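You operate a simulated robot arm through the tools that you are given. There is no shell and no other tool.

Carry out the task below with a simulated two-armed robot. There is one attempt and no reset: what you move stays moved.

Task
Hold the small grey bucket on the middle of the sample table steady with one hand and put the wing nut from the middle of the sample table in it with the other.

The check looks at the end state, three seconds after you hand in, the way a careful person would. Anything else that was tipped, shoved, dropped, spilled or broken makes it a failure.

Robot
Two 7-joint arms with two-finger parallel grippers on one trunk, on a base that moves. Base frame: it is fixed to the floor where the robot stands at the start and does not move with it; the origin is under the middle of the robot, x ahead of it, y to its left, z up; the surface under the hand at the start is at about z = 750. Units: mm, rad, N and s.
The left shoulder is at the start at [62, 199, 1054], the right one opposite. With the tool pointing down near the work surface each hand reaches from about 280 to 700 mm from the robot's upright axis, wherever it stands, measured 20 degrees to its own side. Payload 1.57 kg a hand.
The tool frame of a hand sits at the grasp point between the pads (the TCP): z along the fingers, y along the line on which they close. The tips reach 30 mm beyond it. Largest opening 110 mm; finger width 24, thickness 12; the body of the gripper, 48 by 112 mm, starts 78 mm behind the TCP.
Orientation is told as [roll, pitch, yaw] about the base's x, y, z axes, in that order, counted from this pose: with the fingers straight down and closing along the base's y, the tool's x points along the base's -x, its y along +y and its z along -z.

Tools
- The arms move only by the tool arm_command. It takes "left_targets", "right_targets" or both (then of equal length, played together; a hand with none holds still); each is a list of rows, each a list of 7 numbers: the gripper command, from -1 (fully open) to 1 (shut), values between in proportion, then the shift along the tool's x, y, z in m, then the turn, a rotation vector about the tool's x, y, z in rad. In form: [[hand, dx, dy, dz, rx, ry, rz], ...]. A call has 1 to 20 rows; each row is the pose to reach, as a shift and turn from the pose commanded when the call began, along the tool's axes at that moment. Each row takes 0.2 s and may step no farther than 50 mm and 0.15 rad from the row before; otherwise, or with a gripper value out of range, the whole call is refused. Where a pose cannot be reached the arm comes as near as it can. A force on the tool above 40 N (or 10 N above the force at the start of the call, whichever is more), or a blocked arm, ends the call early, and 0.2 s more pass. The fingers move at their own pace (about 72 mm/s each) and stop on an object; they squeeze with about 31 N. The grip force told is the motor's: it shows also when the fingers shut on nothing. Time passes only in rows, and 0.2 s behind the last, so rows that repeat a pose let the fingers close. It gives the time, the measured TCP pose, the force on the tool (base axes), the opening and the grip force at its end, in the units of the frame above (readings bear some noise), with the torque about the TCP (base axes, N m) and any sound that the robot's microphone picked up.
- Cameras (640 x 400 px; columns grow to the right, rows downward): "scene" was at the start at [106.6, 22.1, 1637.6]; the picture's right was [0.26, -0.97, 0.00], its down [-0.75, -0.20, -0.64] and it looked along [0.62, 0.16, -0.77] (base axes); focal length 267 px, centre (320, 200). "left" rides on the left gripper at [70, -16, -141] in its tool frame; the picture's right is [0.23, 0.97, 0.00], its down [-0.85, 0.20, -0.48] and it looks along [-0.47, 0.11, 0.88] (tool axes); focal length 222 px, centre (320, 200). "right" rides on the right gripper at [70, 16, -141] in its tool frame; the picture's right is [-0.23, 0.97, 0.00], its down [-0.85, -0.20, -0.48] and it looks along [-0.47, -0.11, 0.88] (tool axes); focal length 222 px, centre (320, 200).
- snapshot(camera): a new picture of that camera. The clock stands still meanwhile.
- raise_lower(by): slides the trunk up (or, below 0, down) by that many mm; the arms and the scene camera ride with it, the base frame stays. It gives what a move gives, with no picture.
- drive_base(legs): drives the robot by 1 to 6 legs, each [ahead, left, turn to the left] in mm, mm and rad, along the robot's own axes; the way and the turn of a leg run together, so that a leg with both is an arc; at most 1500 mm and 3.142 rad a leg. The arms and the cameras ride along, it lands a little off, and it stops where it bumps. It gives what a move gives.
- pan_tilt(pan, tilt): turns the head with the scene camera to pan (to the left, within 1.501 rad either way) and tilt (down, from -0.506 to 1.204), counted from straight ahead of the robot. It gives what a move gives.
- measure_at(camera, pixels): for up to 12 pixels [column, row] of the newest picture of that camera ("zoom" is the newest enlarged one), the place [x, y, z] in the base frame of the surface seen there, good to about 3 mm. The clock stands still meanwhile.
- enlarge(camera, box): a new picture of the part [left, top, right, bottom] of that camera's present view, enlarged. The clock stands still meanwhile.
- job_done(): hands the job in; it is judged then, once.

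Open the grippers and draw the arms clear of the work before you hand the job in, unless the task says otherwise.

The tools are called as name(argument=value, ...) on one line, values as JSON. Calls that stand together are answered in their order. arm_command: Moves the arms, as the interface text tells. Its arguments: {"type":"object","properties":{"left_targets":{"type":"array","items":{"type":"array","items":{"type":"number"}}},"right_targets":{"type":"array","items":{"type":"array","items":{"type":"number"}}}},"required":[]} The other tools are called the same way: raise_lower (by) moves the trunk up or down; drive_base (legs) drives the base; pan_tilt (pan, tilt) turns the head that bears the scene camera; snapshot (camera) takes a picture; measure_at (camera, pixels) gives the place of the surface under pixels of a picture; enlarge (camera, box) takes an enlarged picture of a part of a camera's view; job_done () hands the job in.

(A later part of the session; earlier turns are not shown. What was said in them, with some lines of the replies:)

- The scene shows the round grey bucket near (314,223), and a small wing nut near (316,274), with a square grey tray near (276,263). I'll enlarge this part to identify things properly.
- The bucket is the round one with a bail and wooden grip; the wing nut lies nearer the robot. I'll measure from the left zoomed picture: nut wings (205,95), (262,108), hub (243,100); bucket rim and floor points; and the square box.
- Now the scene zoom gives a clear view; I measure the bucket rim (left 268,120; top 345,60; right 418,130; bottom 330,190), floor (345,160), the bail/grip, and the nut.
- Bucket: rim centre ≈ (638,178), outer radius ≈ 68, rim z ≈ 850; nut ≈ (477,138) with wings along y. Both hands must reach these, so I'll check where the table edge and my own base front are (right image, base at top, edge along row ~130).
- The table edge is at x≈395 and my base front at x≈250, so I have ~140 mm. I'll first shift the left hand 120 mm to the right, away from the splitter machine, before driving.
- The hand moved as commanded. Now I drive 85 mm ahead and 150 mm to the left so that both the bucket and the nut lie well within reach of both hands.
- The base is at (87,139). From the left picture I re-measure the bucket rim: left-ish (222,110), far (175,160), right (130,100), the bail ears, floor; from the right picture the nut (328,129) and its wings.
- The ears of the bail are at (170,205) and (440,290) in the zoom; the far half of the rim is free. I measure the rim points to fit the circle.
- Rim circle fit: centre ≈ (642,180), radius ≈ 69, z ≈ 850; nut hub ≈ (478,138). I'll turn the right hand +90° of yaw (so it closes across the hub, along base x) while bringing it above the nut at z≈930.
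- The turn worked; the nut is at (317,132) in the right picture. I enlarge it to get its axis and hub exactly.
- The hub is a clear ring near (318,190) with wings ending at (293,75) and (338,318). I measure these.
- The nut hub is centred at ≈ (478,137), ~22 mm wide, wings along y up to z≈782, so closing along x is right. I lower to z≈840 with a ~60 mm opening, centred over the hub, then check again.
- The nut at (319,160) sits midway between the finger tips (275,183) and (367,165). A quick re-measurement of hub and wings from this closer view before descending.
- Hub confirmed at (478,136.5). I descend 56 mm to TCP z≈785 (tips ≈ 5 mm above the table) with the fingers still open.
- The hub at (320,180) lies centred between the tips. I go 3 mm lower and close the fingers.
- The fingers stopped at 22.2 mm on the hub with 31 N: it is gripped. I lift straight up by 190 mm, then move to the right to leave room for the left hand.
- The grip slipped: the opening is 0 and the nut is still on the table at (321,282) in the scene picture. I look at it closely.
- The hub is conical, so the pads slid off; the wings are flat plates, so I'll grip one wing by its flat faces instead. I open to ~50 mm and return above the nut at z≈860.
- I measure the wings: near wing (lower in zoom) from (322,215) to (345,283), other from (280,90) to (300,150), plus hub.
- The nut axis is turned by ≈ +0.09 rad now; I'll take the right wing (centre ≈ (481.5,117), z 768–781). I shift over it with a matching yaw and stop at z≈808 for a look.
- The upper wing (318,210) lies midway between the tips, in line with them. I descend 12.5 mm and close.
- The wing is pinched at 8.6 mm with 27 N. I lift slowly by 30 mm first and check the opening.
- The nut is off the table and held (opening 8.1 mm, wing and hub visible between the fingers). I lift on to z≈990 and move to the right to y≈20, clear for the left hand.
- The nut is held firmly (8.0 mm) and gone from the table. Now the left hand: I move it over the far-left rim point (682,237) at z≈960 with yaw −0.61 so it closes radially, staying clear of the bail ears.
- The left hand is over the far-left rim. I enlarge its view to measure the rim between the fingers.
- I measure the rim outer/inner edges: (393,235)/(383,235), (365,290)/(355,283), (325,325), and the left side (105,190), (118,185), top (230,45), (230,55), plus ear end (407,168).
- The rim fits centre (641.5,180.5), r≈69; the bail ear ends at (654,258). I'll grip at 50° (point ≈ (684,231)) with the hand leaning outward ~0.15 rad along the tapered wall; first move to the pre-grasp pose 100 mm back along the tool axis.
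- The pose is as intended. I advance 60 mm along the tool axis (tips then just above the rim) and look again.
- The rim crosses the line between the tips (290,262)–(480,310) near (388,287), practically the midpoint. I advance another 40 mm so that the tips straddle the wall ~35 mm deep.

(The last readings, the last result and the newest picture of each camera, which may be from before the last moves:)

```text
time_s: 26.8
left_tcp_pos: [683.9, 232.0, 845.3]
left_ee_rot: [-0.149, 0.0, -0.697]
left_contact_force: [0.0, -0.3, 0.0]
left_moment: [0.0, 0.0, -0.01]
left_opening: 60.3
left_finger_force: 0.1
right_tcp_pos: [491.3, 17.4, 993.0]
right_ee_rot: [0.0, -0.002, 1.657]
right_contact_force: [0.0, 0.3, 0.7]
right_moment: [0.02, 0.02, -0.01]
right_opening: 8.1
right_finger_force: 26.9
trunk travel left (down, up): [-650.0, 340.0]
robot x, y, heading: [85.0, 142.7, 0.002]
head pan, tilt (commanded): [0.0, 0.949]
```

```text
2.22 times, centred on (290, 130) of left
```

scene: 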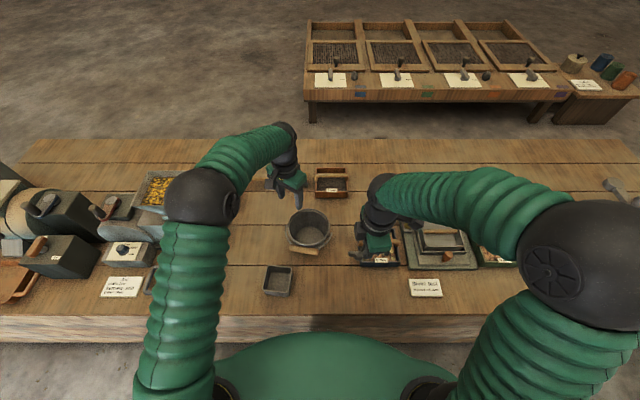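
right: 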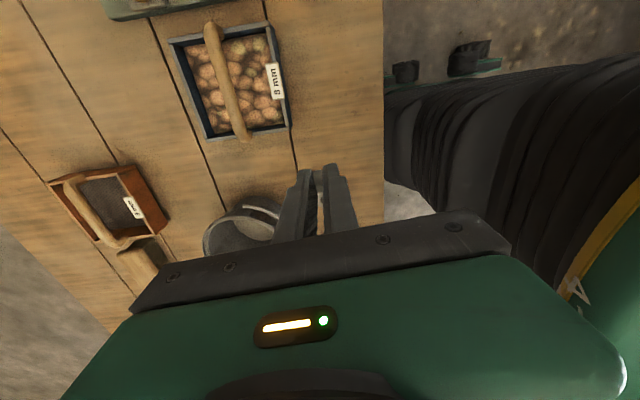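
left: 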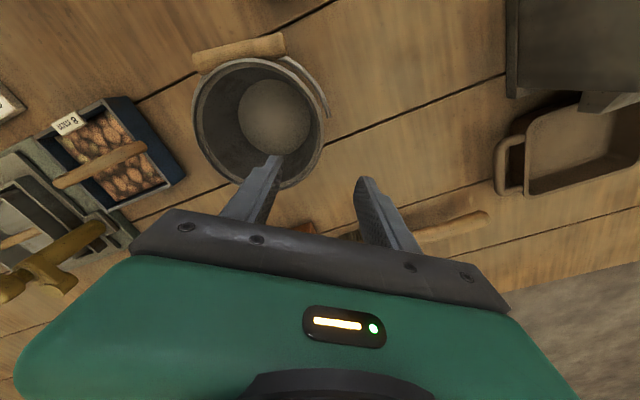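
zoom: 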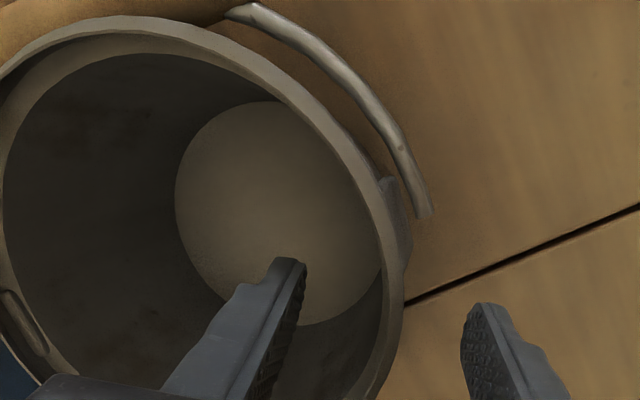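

No contact yet and the wall lies between the pads. I close to ~22 mm opening first and check the centring.

arm_command(left_targets=[[0.2, 0, 0, 0, 0, 0, 0], [0.45, 0, 0, 0, 0, 0, 0], [0.6, 0, 0, 0, 0, 0, 0], [0.6, 0, 0, 0, 0, 0, 0]])

enlarge(camera="left", box=[180, 40, 400, 220])

```text
time_s: 27.8
left_tcp_pos: [684.2, 232.3, 846.6]
left_ee_rot: [-0.149, 0.001, -0.696]
left_contact_force: [-0.5, -0.9, 0.2]
left_moment: [0.01, 0.01, -0.02]
left_opening: 22.0
left_finger_force: 0.1
right_tcp_pos: [490.9, 17.5, 993.7]
right_ee_rot: [0.0, 0.0, 1.656]
right_contact_force: [0.3, 0.2, -0.1]
right_moment: [0.0, 0.0, 0.01]
right_opening: 8.3
right_finger_force: 26.9
trunk travel left (down, up): [-650.0, 340.0]
robot x, y, heading: [84.5, 142.9, -0.003]
head pan, tilt (commanded): [0.0, 0.949]
```

```text
2.22 times, centred on (290, 130) of left
```

zoom: 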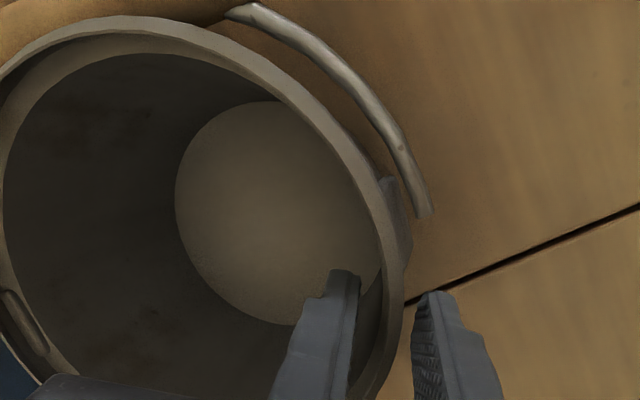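

The wall is inside the 22 mm gap. I measure rim edges near the fingers and the pads to fine-tune the centring before the squeeze.

measure_at(camera="zoom", pixels=[[398, 290], [385, 290], [395, 340], [380, 340], [387, 370], [370, 370], [415, 330], [352, 290], [340, 275], [434, 296], [376, 385], [350, 330]])

```text
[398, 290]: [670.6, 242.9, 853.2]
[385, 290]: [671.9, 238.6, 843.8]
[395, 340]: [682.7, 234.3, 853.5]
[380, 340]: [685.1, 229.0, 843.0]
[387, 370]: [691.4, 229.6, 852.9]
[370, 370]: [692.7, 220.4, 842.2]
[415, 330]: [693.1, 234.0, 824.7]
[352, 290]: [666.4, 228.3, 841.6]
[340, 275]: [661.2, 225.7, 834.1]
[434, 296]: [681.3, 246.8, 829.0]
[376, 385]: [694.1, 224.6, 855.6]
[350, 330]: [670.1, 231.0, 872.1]
```

Wall mid-line is at r≈66.5 and the TCP at r≈67.3, so a shift of 0.8 mm inward centres it. I do that and close fully.

arm_command(left_targets=[[0.6, 0, -0.0008, 0, 0, 0, 0], [0.75, 0, -0.0008, 0, 0, 0, 0], [0.85, 0, -0.0008, 0, 0, 0, 0], [1, 0, -0.0008, 0, 0, 0, 0], [1, 0, -0.0008, 0, 0, 0, 0], [1, 0, -0.0008, 0, 0, 0, 0]])

enlarge(camera="left", box=[180, 40, 400, 220])

snapshot(camera="scene")

```text
time_s: 29.2
left_tcp_pos: [681.9, 231.7, 848.1]
left_ee_rot: [-0.149, -0.003, -0.698]
left_contact_force: [-1.5, 1.3, 7.4]
left_moment: [-0.86, 0.41, -0.3]
left_opening: 11.5
left_finger_force: 28.7
right_tcp_pos: [490.2, 16.8, 994.6]
right_ee_rot: [-0.002, -0.001, 1.656]
right_contact_force: [0.6, 0.4, -0.2]
right_moment: [-0.03, 0.03, 0.0]
right_opening: 7.8
right_finger_force: 26.5
trunk travel left (down, up): [-650.0, 340.0]
robot x, y, heading: [88.9, 143.1, -0.0]
head pan, tilt (commanded): [0.0, 0.949]
```

```text
2.22 times, centred on (290, 130) of left
```

zoom: 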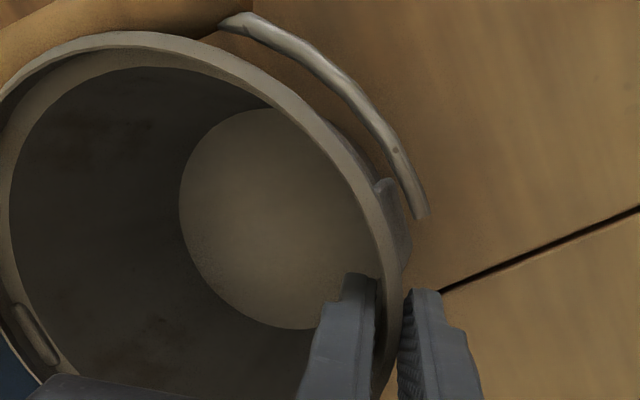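

```text
taken
```

scene: 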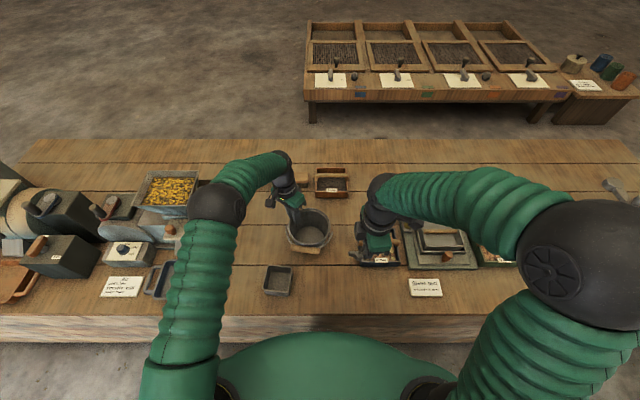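

The left grip holds the wall (11.5 mm, 29 N) but with 7 N upward and some moment, so the bucket may be slightly tilted. I measure the rim heights around to check.

enlarge(camera="scene", box=[270, 190, 350, 270])

```text
5.00 times, centred on (310, 230) of scene
```

zoom: 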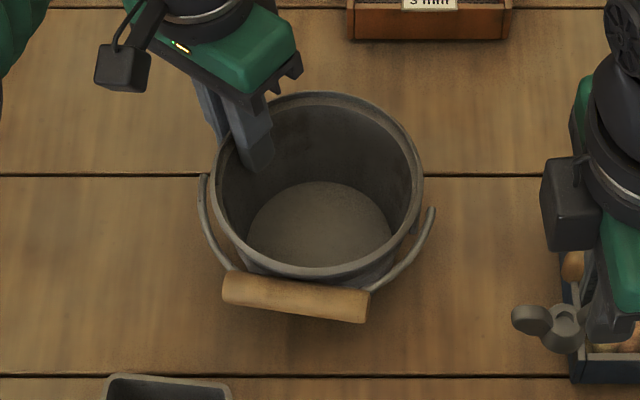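

The nut hangs safely in the right hand (545,325). I measure rim points (350,95), (420,170), (330,272), (217,190), bottom floor points and the bucket's foot.

measure_at(camera="zoom", pixels=[[340, 97], [395, 120], [420, 180], [400, 240], [330, 272], [260, 258], [218, 200], [320, 230], [270, 230], [370, 230], [320, 195], [372, 288]])

```text
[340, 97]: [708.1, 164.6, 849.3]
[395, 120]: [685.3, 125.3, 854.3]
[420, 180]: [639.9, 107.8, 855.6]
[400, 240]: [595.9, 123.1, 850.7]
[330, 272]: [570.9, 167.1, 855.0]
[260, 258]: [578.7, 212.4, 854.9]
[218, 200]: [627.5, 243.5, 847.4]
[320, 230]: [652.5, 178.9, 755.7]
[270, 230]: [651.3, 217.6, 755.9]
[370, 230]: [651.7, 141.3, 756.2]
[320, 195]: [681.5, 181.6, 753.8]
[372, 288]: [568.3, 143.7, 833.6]
```

Rim and floor heights are unchanged within noise, so the bucket stands upright and is held. Next I turn the right hand in place to yaw ≈ 0.873, so its thin side faces the left gripper.

arm_command(right_targets=[[1, 0, 0, 0, 0, 0, 0.1], [1, 0, 0, 0, 0, 0, 0.22], [1, 0, 0, 0, 0, 0, 0.34], [1, 0, 0, 0, 0, 0, 0.46], [1, 0, 0, 0, 0, 0, 0.58], [1, 0, 0, 0, 0, 0, 0.7], [1, 0, 0, 0, 0, 0, 0.783], [1, 0, 0, 0, 0, 0, 0.783]])

```text
time_s: 31.0
left_tcp_pos: [682.1, 230.3, 847.2]
left_ee_rot: [-0.149, -0.002, -0.698]
left_contact_force: [-2.2, 0.9, 8.6]
left_moment: [-0.91, 0.31, -0.24]
left_opening: 11.4
left_finger_force: 29.1
right_tcp_pos: [489.9, 15.3, 995.6]
right_ee_rot: [0.0, -0.001, 0.873]
right_contact_force: [-0.2, 0.1, -0.7]
right_moment: [-0.01, 0.0, 0.01]
right_opening: 7.9
right_finger_force: 27.3
trunk travel left (down, up): [-650.0, 340.0]
robot x, y, heading: [85.8, 143.3, -0.003]
head pan, tilt (commanded): [0.0, 0.949]
```

The yaw is 0.873 and the nut still held (7.9 mm). I translate toward the bucket along the 50° line at z≈995, stopping 35 mm short of the drop point to look.

arm_command(right_targets=[[1, -0.02, -0.002, 0, 0, 0, 0], [1, -0.05, -0.005, 0, 0, 0, 0], [1, -0.08, -0.008, 0, 0, 0, 0], [1, -0.11, -0.0113, 0, 0, 0, 0], [1, -0.135, -0.0113, 0, 0, 0, 0], [1, -0.159, -0.0113, 0, 0, 0, 0], [1, -0.159, -0.0113, 0, 0, 0, 0]])

snapshot(camera="right")

snapshot(camera="left")

snapshot(camera="scene")

```text
time_s: 32.6
left_tcp_pos: [681.9, 231.2, 847.2]
left_ee_rot: [-0.147, -0.002, -0.698]
left_contact_force: [-1.7, 0.2, 7.8]
left_moment: [-0.86, 0.35, -0.21]
left_opening: 11.5
left_finger_force: 29.3
right_tcp_pos: [598.3, 132.3, 993.1]
right_ee_rot: [-0.001, 0.001, 0.876]
right_contact_force: [0.2, 0.0, -0.4]
right_moment: [0.02, 0.04, -0.01]
right_opening: 8.1
right_finger_force: 26.9
trunk travel left (down, up): [-650.0, 340.0]
robot x, y, heading: [84.8, 146.0, -0.003]
head pan, tilt (commanded): [0.0, 0.949]
```

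```text
taken
```

right: 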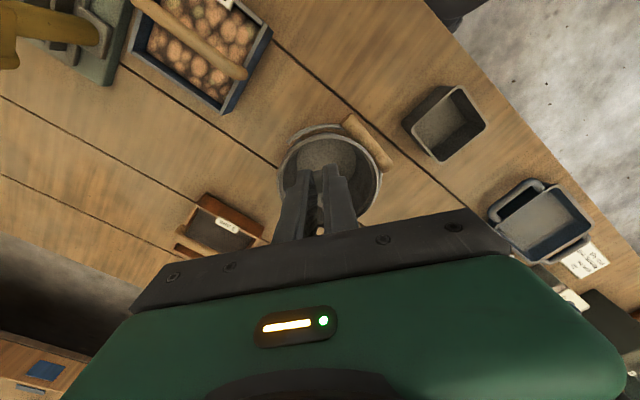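

```text
taken
```

left: 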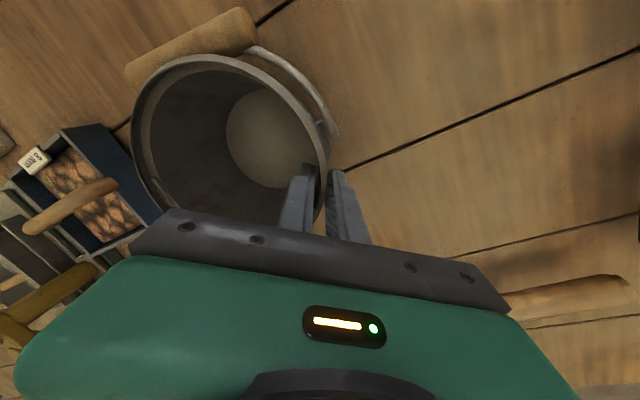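

```text
taken
```

scene: 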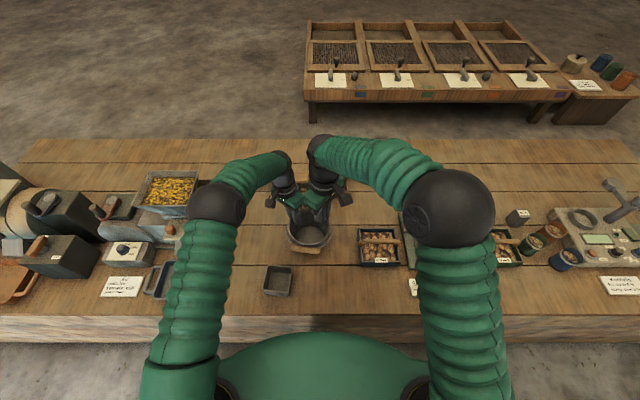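

The two grippers appear close in the scene picture near (305,195). I enlarge there to judge the clearance.

enlarge(camera="scene", box=[260, 130, 370, 260])

```text
3.08 times, centred on (315, 195) of scene
```

zoom: 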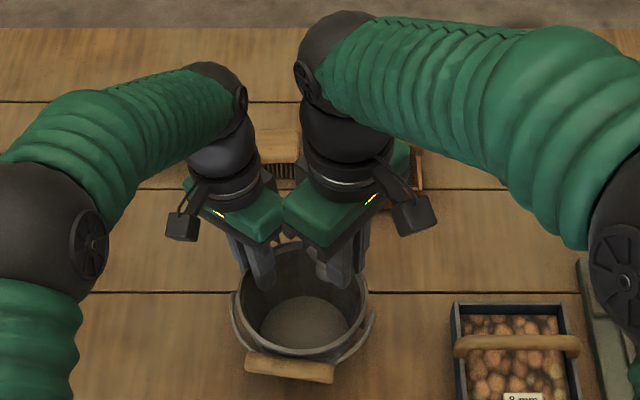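

I measure the facing surfaces: left gripper corner (278,225), right gripper corner (292,205), left wrist edge (255,165), right wrist edge (306,140), upper balls (243,110) and (305,75).

measure_at(camera="zoom", pixels=[[277, 222], [292, 206], [252, 165], [308, 145], [240, 110], [304, 70], [255, 190], [310, 180], [300, 100], [245, 95], [210, 65], [330, 25]])

```text
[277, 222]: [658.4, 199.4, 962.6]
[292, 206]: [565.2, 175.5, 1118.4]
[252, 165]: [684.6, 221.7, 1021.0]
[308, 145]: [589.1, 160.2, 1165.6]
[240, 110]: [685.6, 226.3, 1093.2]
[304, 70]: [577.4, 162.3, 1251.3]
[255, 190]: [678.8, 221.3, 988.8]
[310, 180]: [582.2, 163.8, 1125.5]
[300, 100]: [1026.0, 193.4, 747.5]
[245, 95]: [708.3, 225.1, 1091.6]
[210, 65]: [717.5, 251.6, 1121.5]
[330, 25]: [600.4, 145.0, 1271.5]
```

Left gripper's inner end is at s≈29 mm along the 50° line and its wrist at s≥64, so I'll keep the right hand at s≈−36 and lean it outward 0.12 rad while descending to z≈900, then look.

arm_command(right_targets=[[1, -0.008, -0.0015, 0, 0, -0.06, 0], [1, -0.016, -0.0034, 0, 0, -0.12, 0], [1, -0.024, -0.0034, 0.01, 0, -0.12, 0], [1, -0.024, -0.0034, 0.03, 0, -0.12, 0], [1, -0.024, -0.0034, 0.05, 0, -0.12, 0], [1, -0.024, -0.0034, 0.07, 0, -0.12, 0], [1, -0.024, -0.0034, 0.09, 0, -0.12, 0], [1, -0.024, -0.0034, 0.09, 0, -0.12, 0]])

enlarge(camera="scene", box=[260, 150, 370, 270])

snapshot(camera="right")

snapshot(camera="left")

```text
time_s: 34.4
left_tcp_pos: [682.9, 232.4, 846.7]
left_ee_rot: [-0.15, -0.002, -0.697]
left_contact_force: [-2.2, 0.3, 7.4]
left_moment: [-0.73, 0.48, -0.16]
left_opening: 11.3
left_finger_force: 29.0
right_tcp_pos: [617.2, 146.8, 903.8]
right_ee_rot: [0.002, -0.12, 0.875]
right_contact_force: [-0.5, 0.3, -0.1]
right_moment: [0.04, 0.01, 0.02]
right_opening: 8.3
right_finger_force: 26.8
trunk travel left (down, up): [-650.0, 340.0]
robot x, y, heading: [86.4, 141.3, -0.004]
head pan, tilt (commanded): [0.0, 0.949]
```

```text
3.33 times, centred on (315, 210) of scene
```

zoom: 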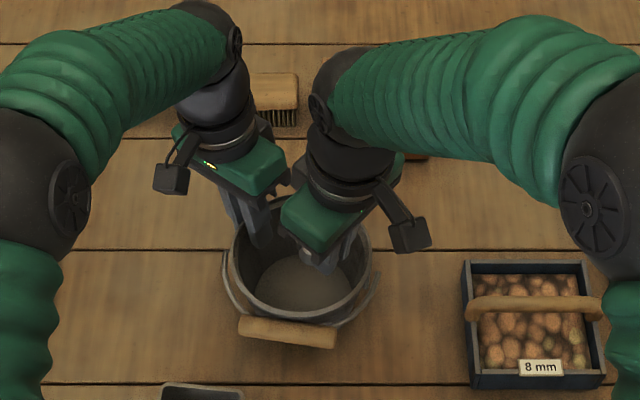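

```text
taken
```

right: 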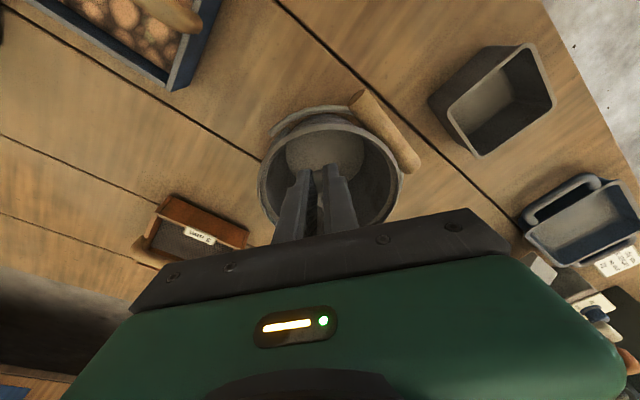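

```text
taken
```

left: 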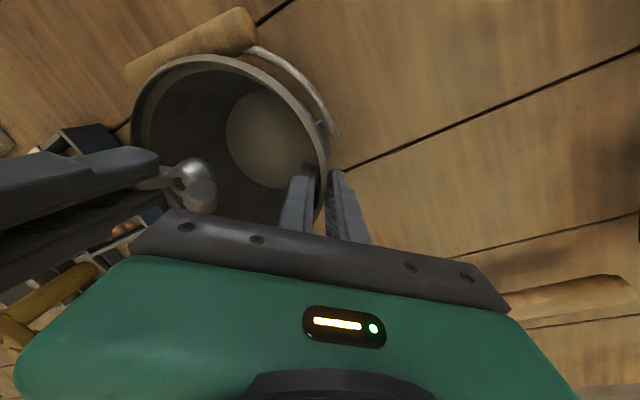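

The left camera shows the nut at (190,185) coming in over the bucket with good clearance. I advance along the leaning tool axis by 79 mm in small steps, which brings the nut inside to about 25 mm over the floor.

arm_command(right_targets=[[1, 0, 0, 0.01, 0, 0, 0], [1, 0, 0, 0.025, 0, 0, 0], [1, 0, 0, 0.04, 0, 0, 0], [1, 0, 0, 0.04, 0, 0, 0]])

snapshot(camera="left")

enlarge(camera="scene", box=[260, 150, 370, 270])

```text
time_s: 35.4
left_tcp_pos: [682.1, 230.9, 846.9]
left_ee_rot: [-0.148, -0.002, -0.699]
left_contact_force: [-1.2, -0.2, 7.5]
left_moment: [-0.68, 0.48, -0.2]
left_opening: 11.3
left_finger_force: 28.9
right_tcp_pos: [623.8, 149.6, 864.2]
right_ee_rot: [0.0, -0.123, 0.874]
right_contact_force: [-0.7, -0.6, -0.2]
right_moment: [-0.01, -0.01, 0.0]
right_opening: 8.2
right_finger_force: 26.9
trunk travel left (down, up): [-650.0, 340.0]
robot x, y, heading: [85.1, 139.7, 0.0]
head pan, tilt (commanded): [0.0, 0.949]
```

```text
taken
```

left: 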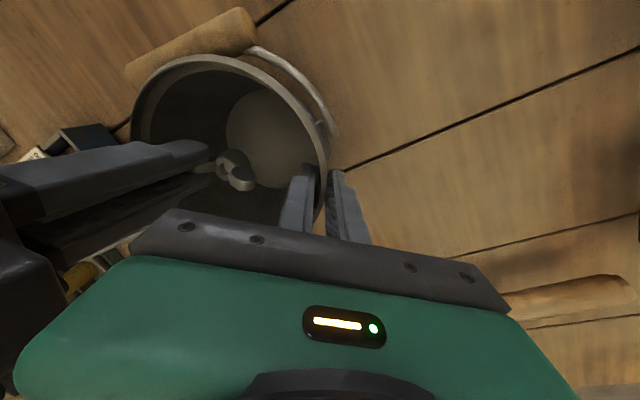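

```text
3.33 times, centred on (315, 210) of scene
```

zoom: 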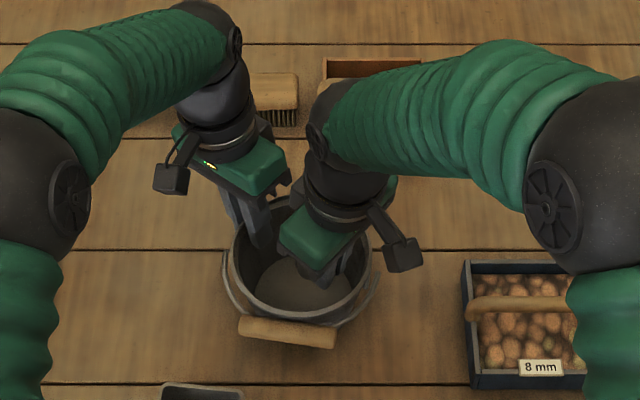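

The nut is at the mouth of the bucket, off the walls; readings show no contact. I continue 38 mm deeper with a 4 mm sideways centring.

arm_command(right_targets=[[1, 0, 0.002, 0.01, 0, 0, 0], [1, 0, 0.004, 0.02, 0, 0, 0], [1, 0, 0.004, 0.03, 0, 0, 0], [1, 0, 0.004, 0.038, 0, 0, 0], [1, 0, 0.004, 0.038, 0, 0, 0]])

enlarge(camera="left", box=[100, 40, 360, 240])

enlarge(camera="scene", box=[260, 150, 370, 270])

```text
time_s: 36.6
left_tcp_pos: [683.3, 232.0, 846.8]
left_ee_rot: [-0.15, -0.003, -0.698]
left_contact_force: [-2.6, -0.4, 6.9]
left_moment: [-0.77, 0.5, -0.18]
left_opening: 11.6
left_finger_force: 28.9
right_tcp_pos: [621.9, 156.8, 826.1]
right_ee_rot: [-0.001, -0.12, 0.874]
right_contact_force: [-0.7, 0.6, -1.2]
right_moment: [-0.01, 0.02, 0.0]
right_opening: 8.2
right_finger_force: 26.8
trunk travel left (down, up): [-650.0, 340.0]
robot x, y, heading: [85.6, 144.1, -0.003]
head pan, tilt (commanded): [0.0, 0.949]
```

```text
2.00 times, centred on (230, 140) of left
```

zoom: 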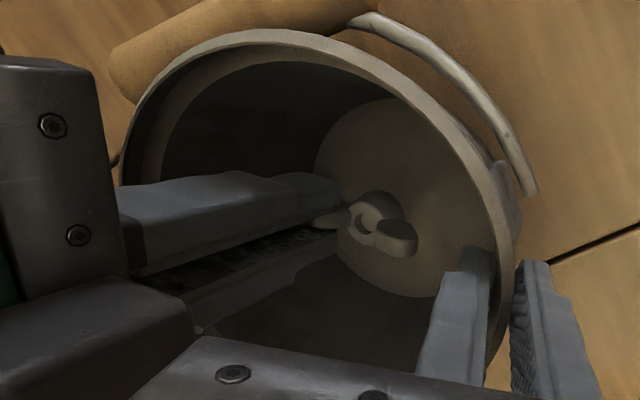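

```text
3.33 times, centred on (315, 210) of scene
```

zoom: 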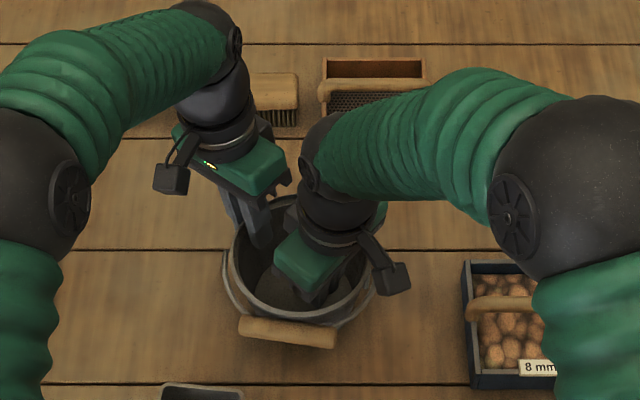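

The nut hangs inside the bucket about 20 mm above the floor, left hand holding steady. I lower another 12 mm and open the right fingers gently to ~22 mm.

arm_command(right_targets=[[1, 0, 0, 0.006, 0, 0, 0], [1, 0, 0, 0.012, 0, 0, 0], [1, 0, 0, 0.012, 0, 0, 0], [0.75, 0, 0, 0.012, 0, 0, 0], [0.6, 0, 0, 0.012, 0, 0, 0], [0.6, 0, 0, 0.012, 0, 0, 0], [0.6, 0, 0, 0.012, 0, 0, 0]])

enlarge(camera="left", box=[100, 40, 360, 240])

```text
time_s: 38.2
left_tcp_pos: [682.5, 231.2, 846.7]
left_ee_rot: [-0.148, -0.001, -0.7]
left_contact_force: [-1.9, -0.1, 7.0]
left_moment: [-0.72, 0.46, -0.18]
left_opening: 11.2
left_finger_force: 27.9
right_tcp_pos: [623.3, 157.7, 814.1]
right_ee_rot: [-0.001, -0.12, 0.874]
right_contact_force: [0.0, -0.1, 0.4]
right_moment: [-0.01, 0.0, 0.0]
right_opening: 21.8
right_finger_force: 0.1
trunk travel left (down, up): [-650.0, 340.0]
robot x, y, heading: [81.0, 142.9, -0.002]
head pan, tilt (commanded): [0.0, 0.949]
```

```text
2.00 times, centred on (230, 140) of left
```

zoom: 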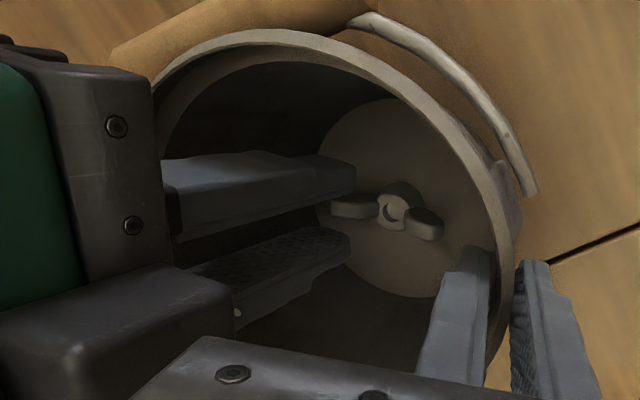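

The nut has been released and stands on the bucket floor at (390,208) in the zoom. I withdraw the right hand straight back along its tool axis.

arm_command(right_targets=[[0.6, 0, 0, -0.015, 0, 0, 0], [0.6, 0, 0, -0.035, 0, 0, 0], [0.6, 0, 0, -0.06, 0, 0, 0], [0.6, 0, 0, -0.085, 0, 0, 0], [0.6, 0, 0, -0.11, 0, 0, 0], [0.6, 0, 0, -0.14, 0, 0, 0], [0.6, 0.02, 0, -0.17, 0, 0, 0], [0.6, 0.05, 0, -0.19, 0, 0, 0], [0.6, 0.09, 0, -0.2, 0, 0, 0], [0.6, 0.13, 0, -0.21, 0, 0, 0], [0.6, 0.17, 0, -0.22, 0, 0, 0], [0.6, 0.17, 0, -0.22, 0, 0, 0]])

enlarge(camera="scene", box=[260, 170, 370, 270])

snapshot(camera="left")

```text
time_s: 40.8
left_tcp_pos: [682.8, 231.8, 848.0]
left_ee_rot: [-0.15, -0.004, -0.697]
left_contact_force: [-1.4, 0.3, 8.8]
left_moment: [-0.78, 0.54, -0.2]
left_opening: 11.1
left_finger_force: 28.5
right_tcp_pos: [499.3, 10.2, 1013.6]
right_ee_rot: [0.0, -0.121, 0.875]
right_contact_force: [0.8, -0.5, 0.7]
right_moment: [0.01, 0.0, 0.02]
right_opening: 22.2
right_finger_force: 0.1
trunk travel left (down, up): [-650.0, 340.0]
robot x, y, heading: [84.5, 143.0, -0.002]
head pan, tilt (commanded): [0.0, 0.949]
```

```text
4.00 times, centred on (315, 220) of scene
```

zoom: 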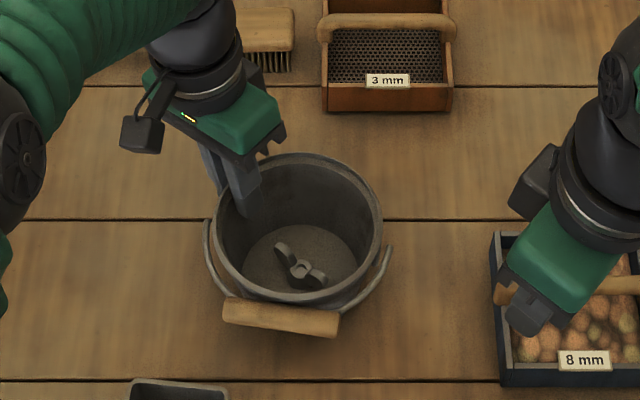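

```text
taken
```

left: 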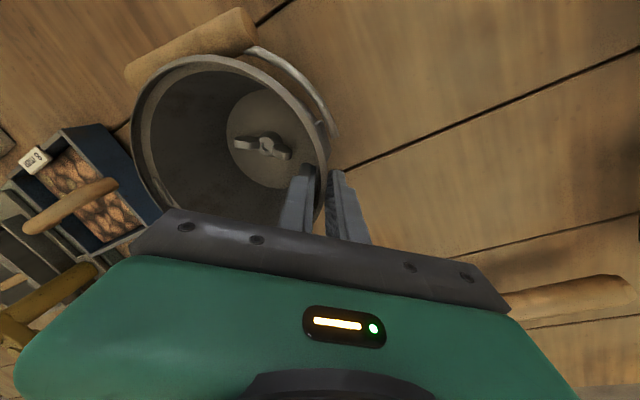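

The nut rests in the bucket (300,265 in the zoom) and the bucket is upright. Now I open the left fingers gently to ~45 mm without moving the hand.

arm_command(left_targets=[[0.8, 0, 0, 0, 0, 0, 0], [0.7, 0, 0, 0, 0, 0, 0], [0.5, 0, 0, 0, 0, 0, 0], [0.2, 0, 0, 0, 0, 0, 0], [0.2, 0, 0, 0, 0, 0, 0], [0.2, 0, 0, 0, 0, 0, 0]])

enlarge(camera="left", box=[100, 0, 400, 240])

```text
time_s: 42.2
left_tcp_pos: [682.1, 231.9, 846.6]
left_ee_rot: [-0.146, 0.001, -0.699]
left_contact_force: [-0.5, 0.4, -0.1]
left_moment: [0.0, -0.01, 0.04]
left_opening: 44.0
left_finger_force: 0.0
right_tcp_pos: [500.1, 11.2, 1012.8]
right_ee_rot: [0.001, -0.12, 0.874]
right_contact_force: [0.2, -0.1, -0.8]
right_moment: [0.0, 0.01, -0.04]
right_opening: 22.3
right_finger_force: 0.0
trunk travel left (down, up): [-650.0, 340.0]
robot x, y, heading: [82.9, 143.8, -0.001]
head pan, tilt (commanded): [0.0, 0.949]
```

```text
1.67 times, centred on (250, 120) of left
```

zoom: 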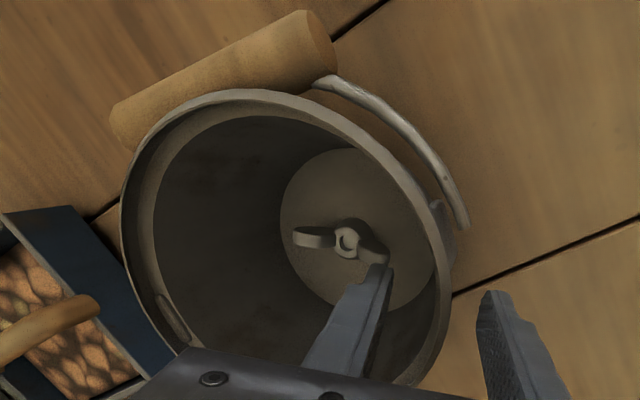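

The bucket stands free and the forces are zero; the wall (rim ≈ (440,290)) lies between the open fingers. I withdraw the left hand back along its tool axis, then up.

arm_command(left_targets=[[0.2, 0, 0, -0.01, 0, 0, 0], [0.2, 0, 0, -0.025, 0, 0, 0], [0.2, 0, 0, -0.045, 0, 0, 0], [0.2, 0, 0, -0.07, 0, 0, 0], [0.2, 0, 0, -0.1, 0, 0, 0], [0.2, 0, 0, -0.13, 0, 0, 0], [0.2, 0, 0, -0.16, 0, 0, 0], [0.2, 0, 0, -0.19, 0, 0, 0], [0.2, 0, 0, -0.19, 0, 0, 0]])

snapshot(camera="left")

snapshot(camera="scene")

```text
time_s: 44.2
left_tcp_pos: [703.1, 252.6, 1034.5]
left_ee_rot: [-0.15, -0.001, -0.697]
left_contact_force: [-0.1, 0.1, -0.5]
left_moment: [0.01, 0.03, -0.03]
left_opening: 43.7
left_finger_force: 0.1
right_tcp_pos: [499.7, 10.9, 1014.3]
right_ee_rot: [0.002, -0.12, 0.873]
right_contact_force: [0.3, -0.4, 0.4]
right_moment: [0.02, 0.0, 0.0]
right_opening: 21.9
right_finger_force: 0.1
trunk travel left (down, up): [-650.0, 340.0]
robot x, y, heading: [88.0, 144.0, -0.0]
head pan, tilt (commanded): [0.0, 0.949]
```

```text
taken
```

left: 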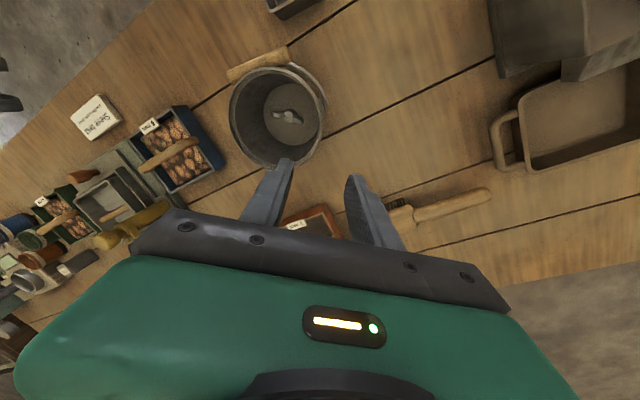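

```text
taken
```

scene: 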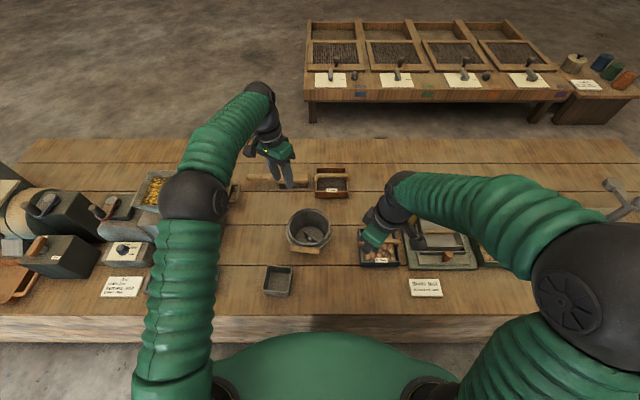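

The nut is visible in the upright bucket and nothing else moved. I draw both arms back clear of the work and open both grippers fully.

arm_command(left_targets=[[0.2, 0.02, 0.004, -0.02, 0, 0, 0], [0.1, 0.05, 0.01, -0.04, 0, 0, 0], [0, 0.08, 0.017, -0.06, 0, 0, 0], [-0.3, 0.11, 0.024, -0.0768, 0, 0, 0], [-0.6, 0.14, 0.03, -0.0768, 0, 0, 0], [-1, 0.165, 0.036, -0.0768, 0, 0, 0], [-1, 0.187, 0.041, -0.0768, 0, 0, 0], [-1, 0.187, 0.041, -0.0768, 0, 0, 0], [-1, 0.187, 0.041, -0.0768, 0, 0, 0]], right_targets=[[0.6, 0.01, 0, -0.01, 0, 0, 0], [0.4, 0.025, 0, -0.02, 0, 0, 0], [0.2, 0.04, 0, -0.03, 0, 0, 0], [0, 0.055, 0, -0.03, 0, 0, 0], [-0.4, 0.07, 0, -0.03, 0, 0, 0], [-0.8, 0.07, 0, -0.03, 0, 0, 0], [-1, 0.07, 0, -0.03, 0, 0, 0], [-1, 0.07, 0, -0.03, 0, 0, 0], [-1, 0.07, 0, -0.03, 0, 0, 0]])

snapshot(camera="scene")

enlarge(camera="scene", box=[230, 150, 420, 300])

```text
time_s: 46.2
left_tcp_pos: [591.2, 412.1, 1106.1]
left_ee_rot: [-0.15, 0.0, -0.697]
left_contact_force: [-0.7, -0.2, -0.5]
left_moment: [-0.04, 0.03, 0.01]
left_opening: 110.1
left_finger_force: 0.1
right_tcp_pos: [453.6, -46.9, 1034.3]
right_ee_rot: [-0.003, -0.121, 0.874]
right_contact_force: [-0.4, 0.0, -0.4]
right_moment: [-0.02, 0.02, -0.01]
right_opening: 109.8
right_finger_force: 0.0
trunk travel left (down, up): [-650.0, 340.0]
robot x, y, heading: [86.4, 148.8, -0.003]
head pan, tilt (commanded): [0.0, 0.949]
```

```text
taken
```

scene: 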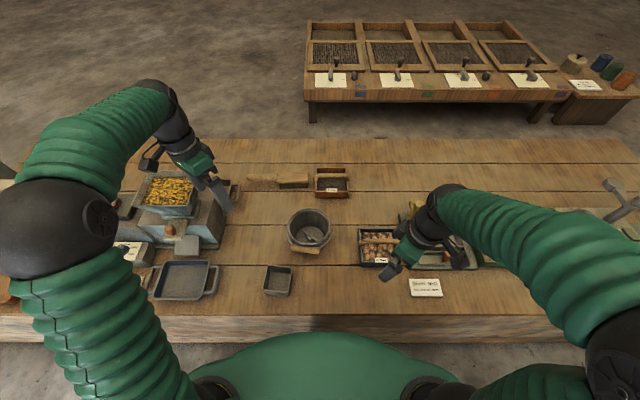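

```text
2.67 times, centred on (325, 225) of scene
```

zoom: 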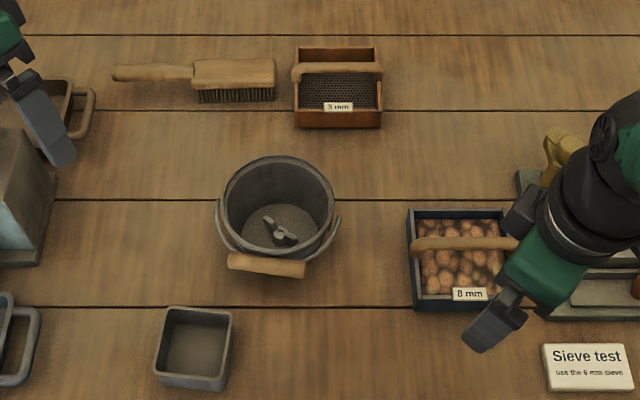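

The bucket stands upright at its place with the wing nut inside (279,231 in the zoom). The brush, sieves, box and tray are where they were, and both open grippers are clear, so I hand the job in.

job_done()

```text
The job is handed in.
```

The wing nut is in the grey bucket, which stands upright on the sample table. The left hand held the bucket by its rim while the right hand lowered the nut in.

- **First pick failed:** my first grip on the nut's hub slid off when I lifted, because the hub is cone-shaped. The nut stayed on the table, turned slightly, and I picked it up again by one of its wings.
- **Bucket shift:** by my measurements, gripping the rim moved the bucket about 2–5 mm. It did not tip.
- **Everything else:** in the last picture, the brush, sieves, square box and blue tray are where they were. Both grippers are open and clear of the bucket. I drove the base about 85 mm forward and 145 mm left to bring both items within reach.
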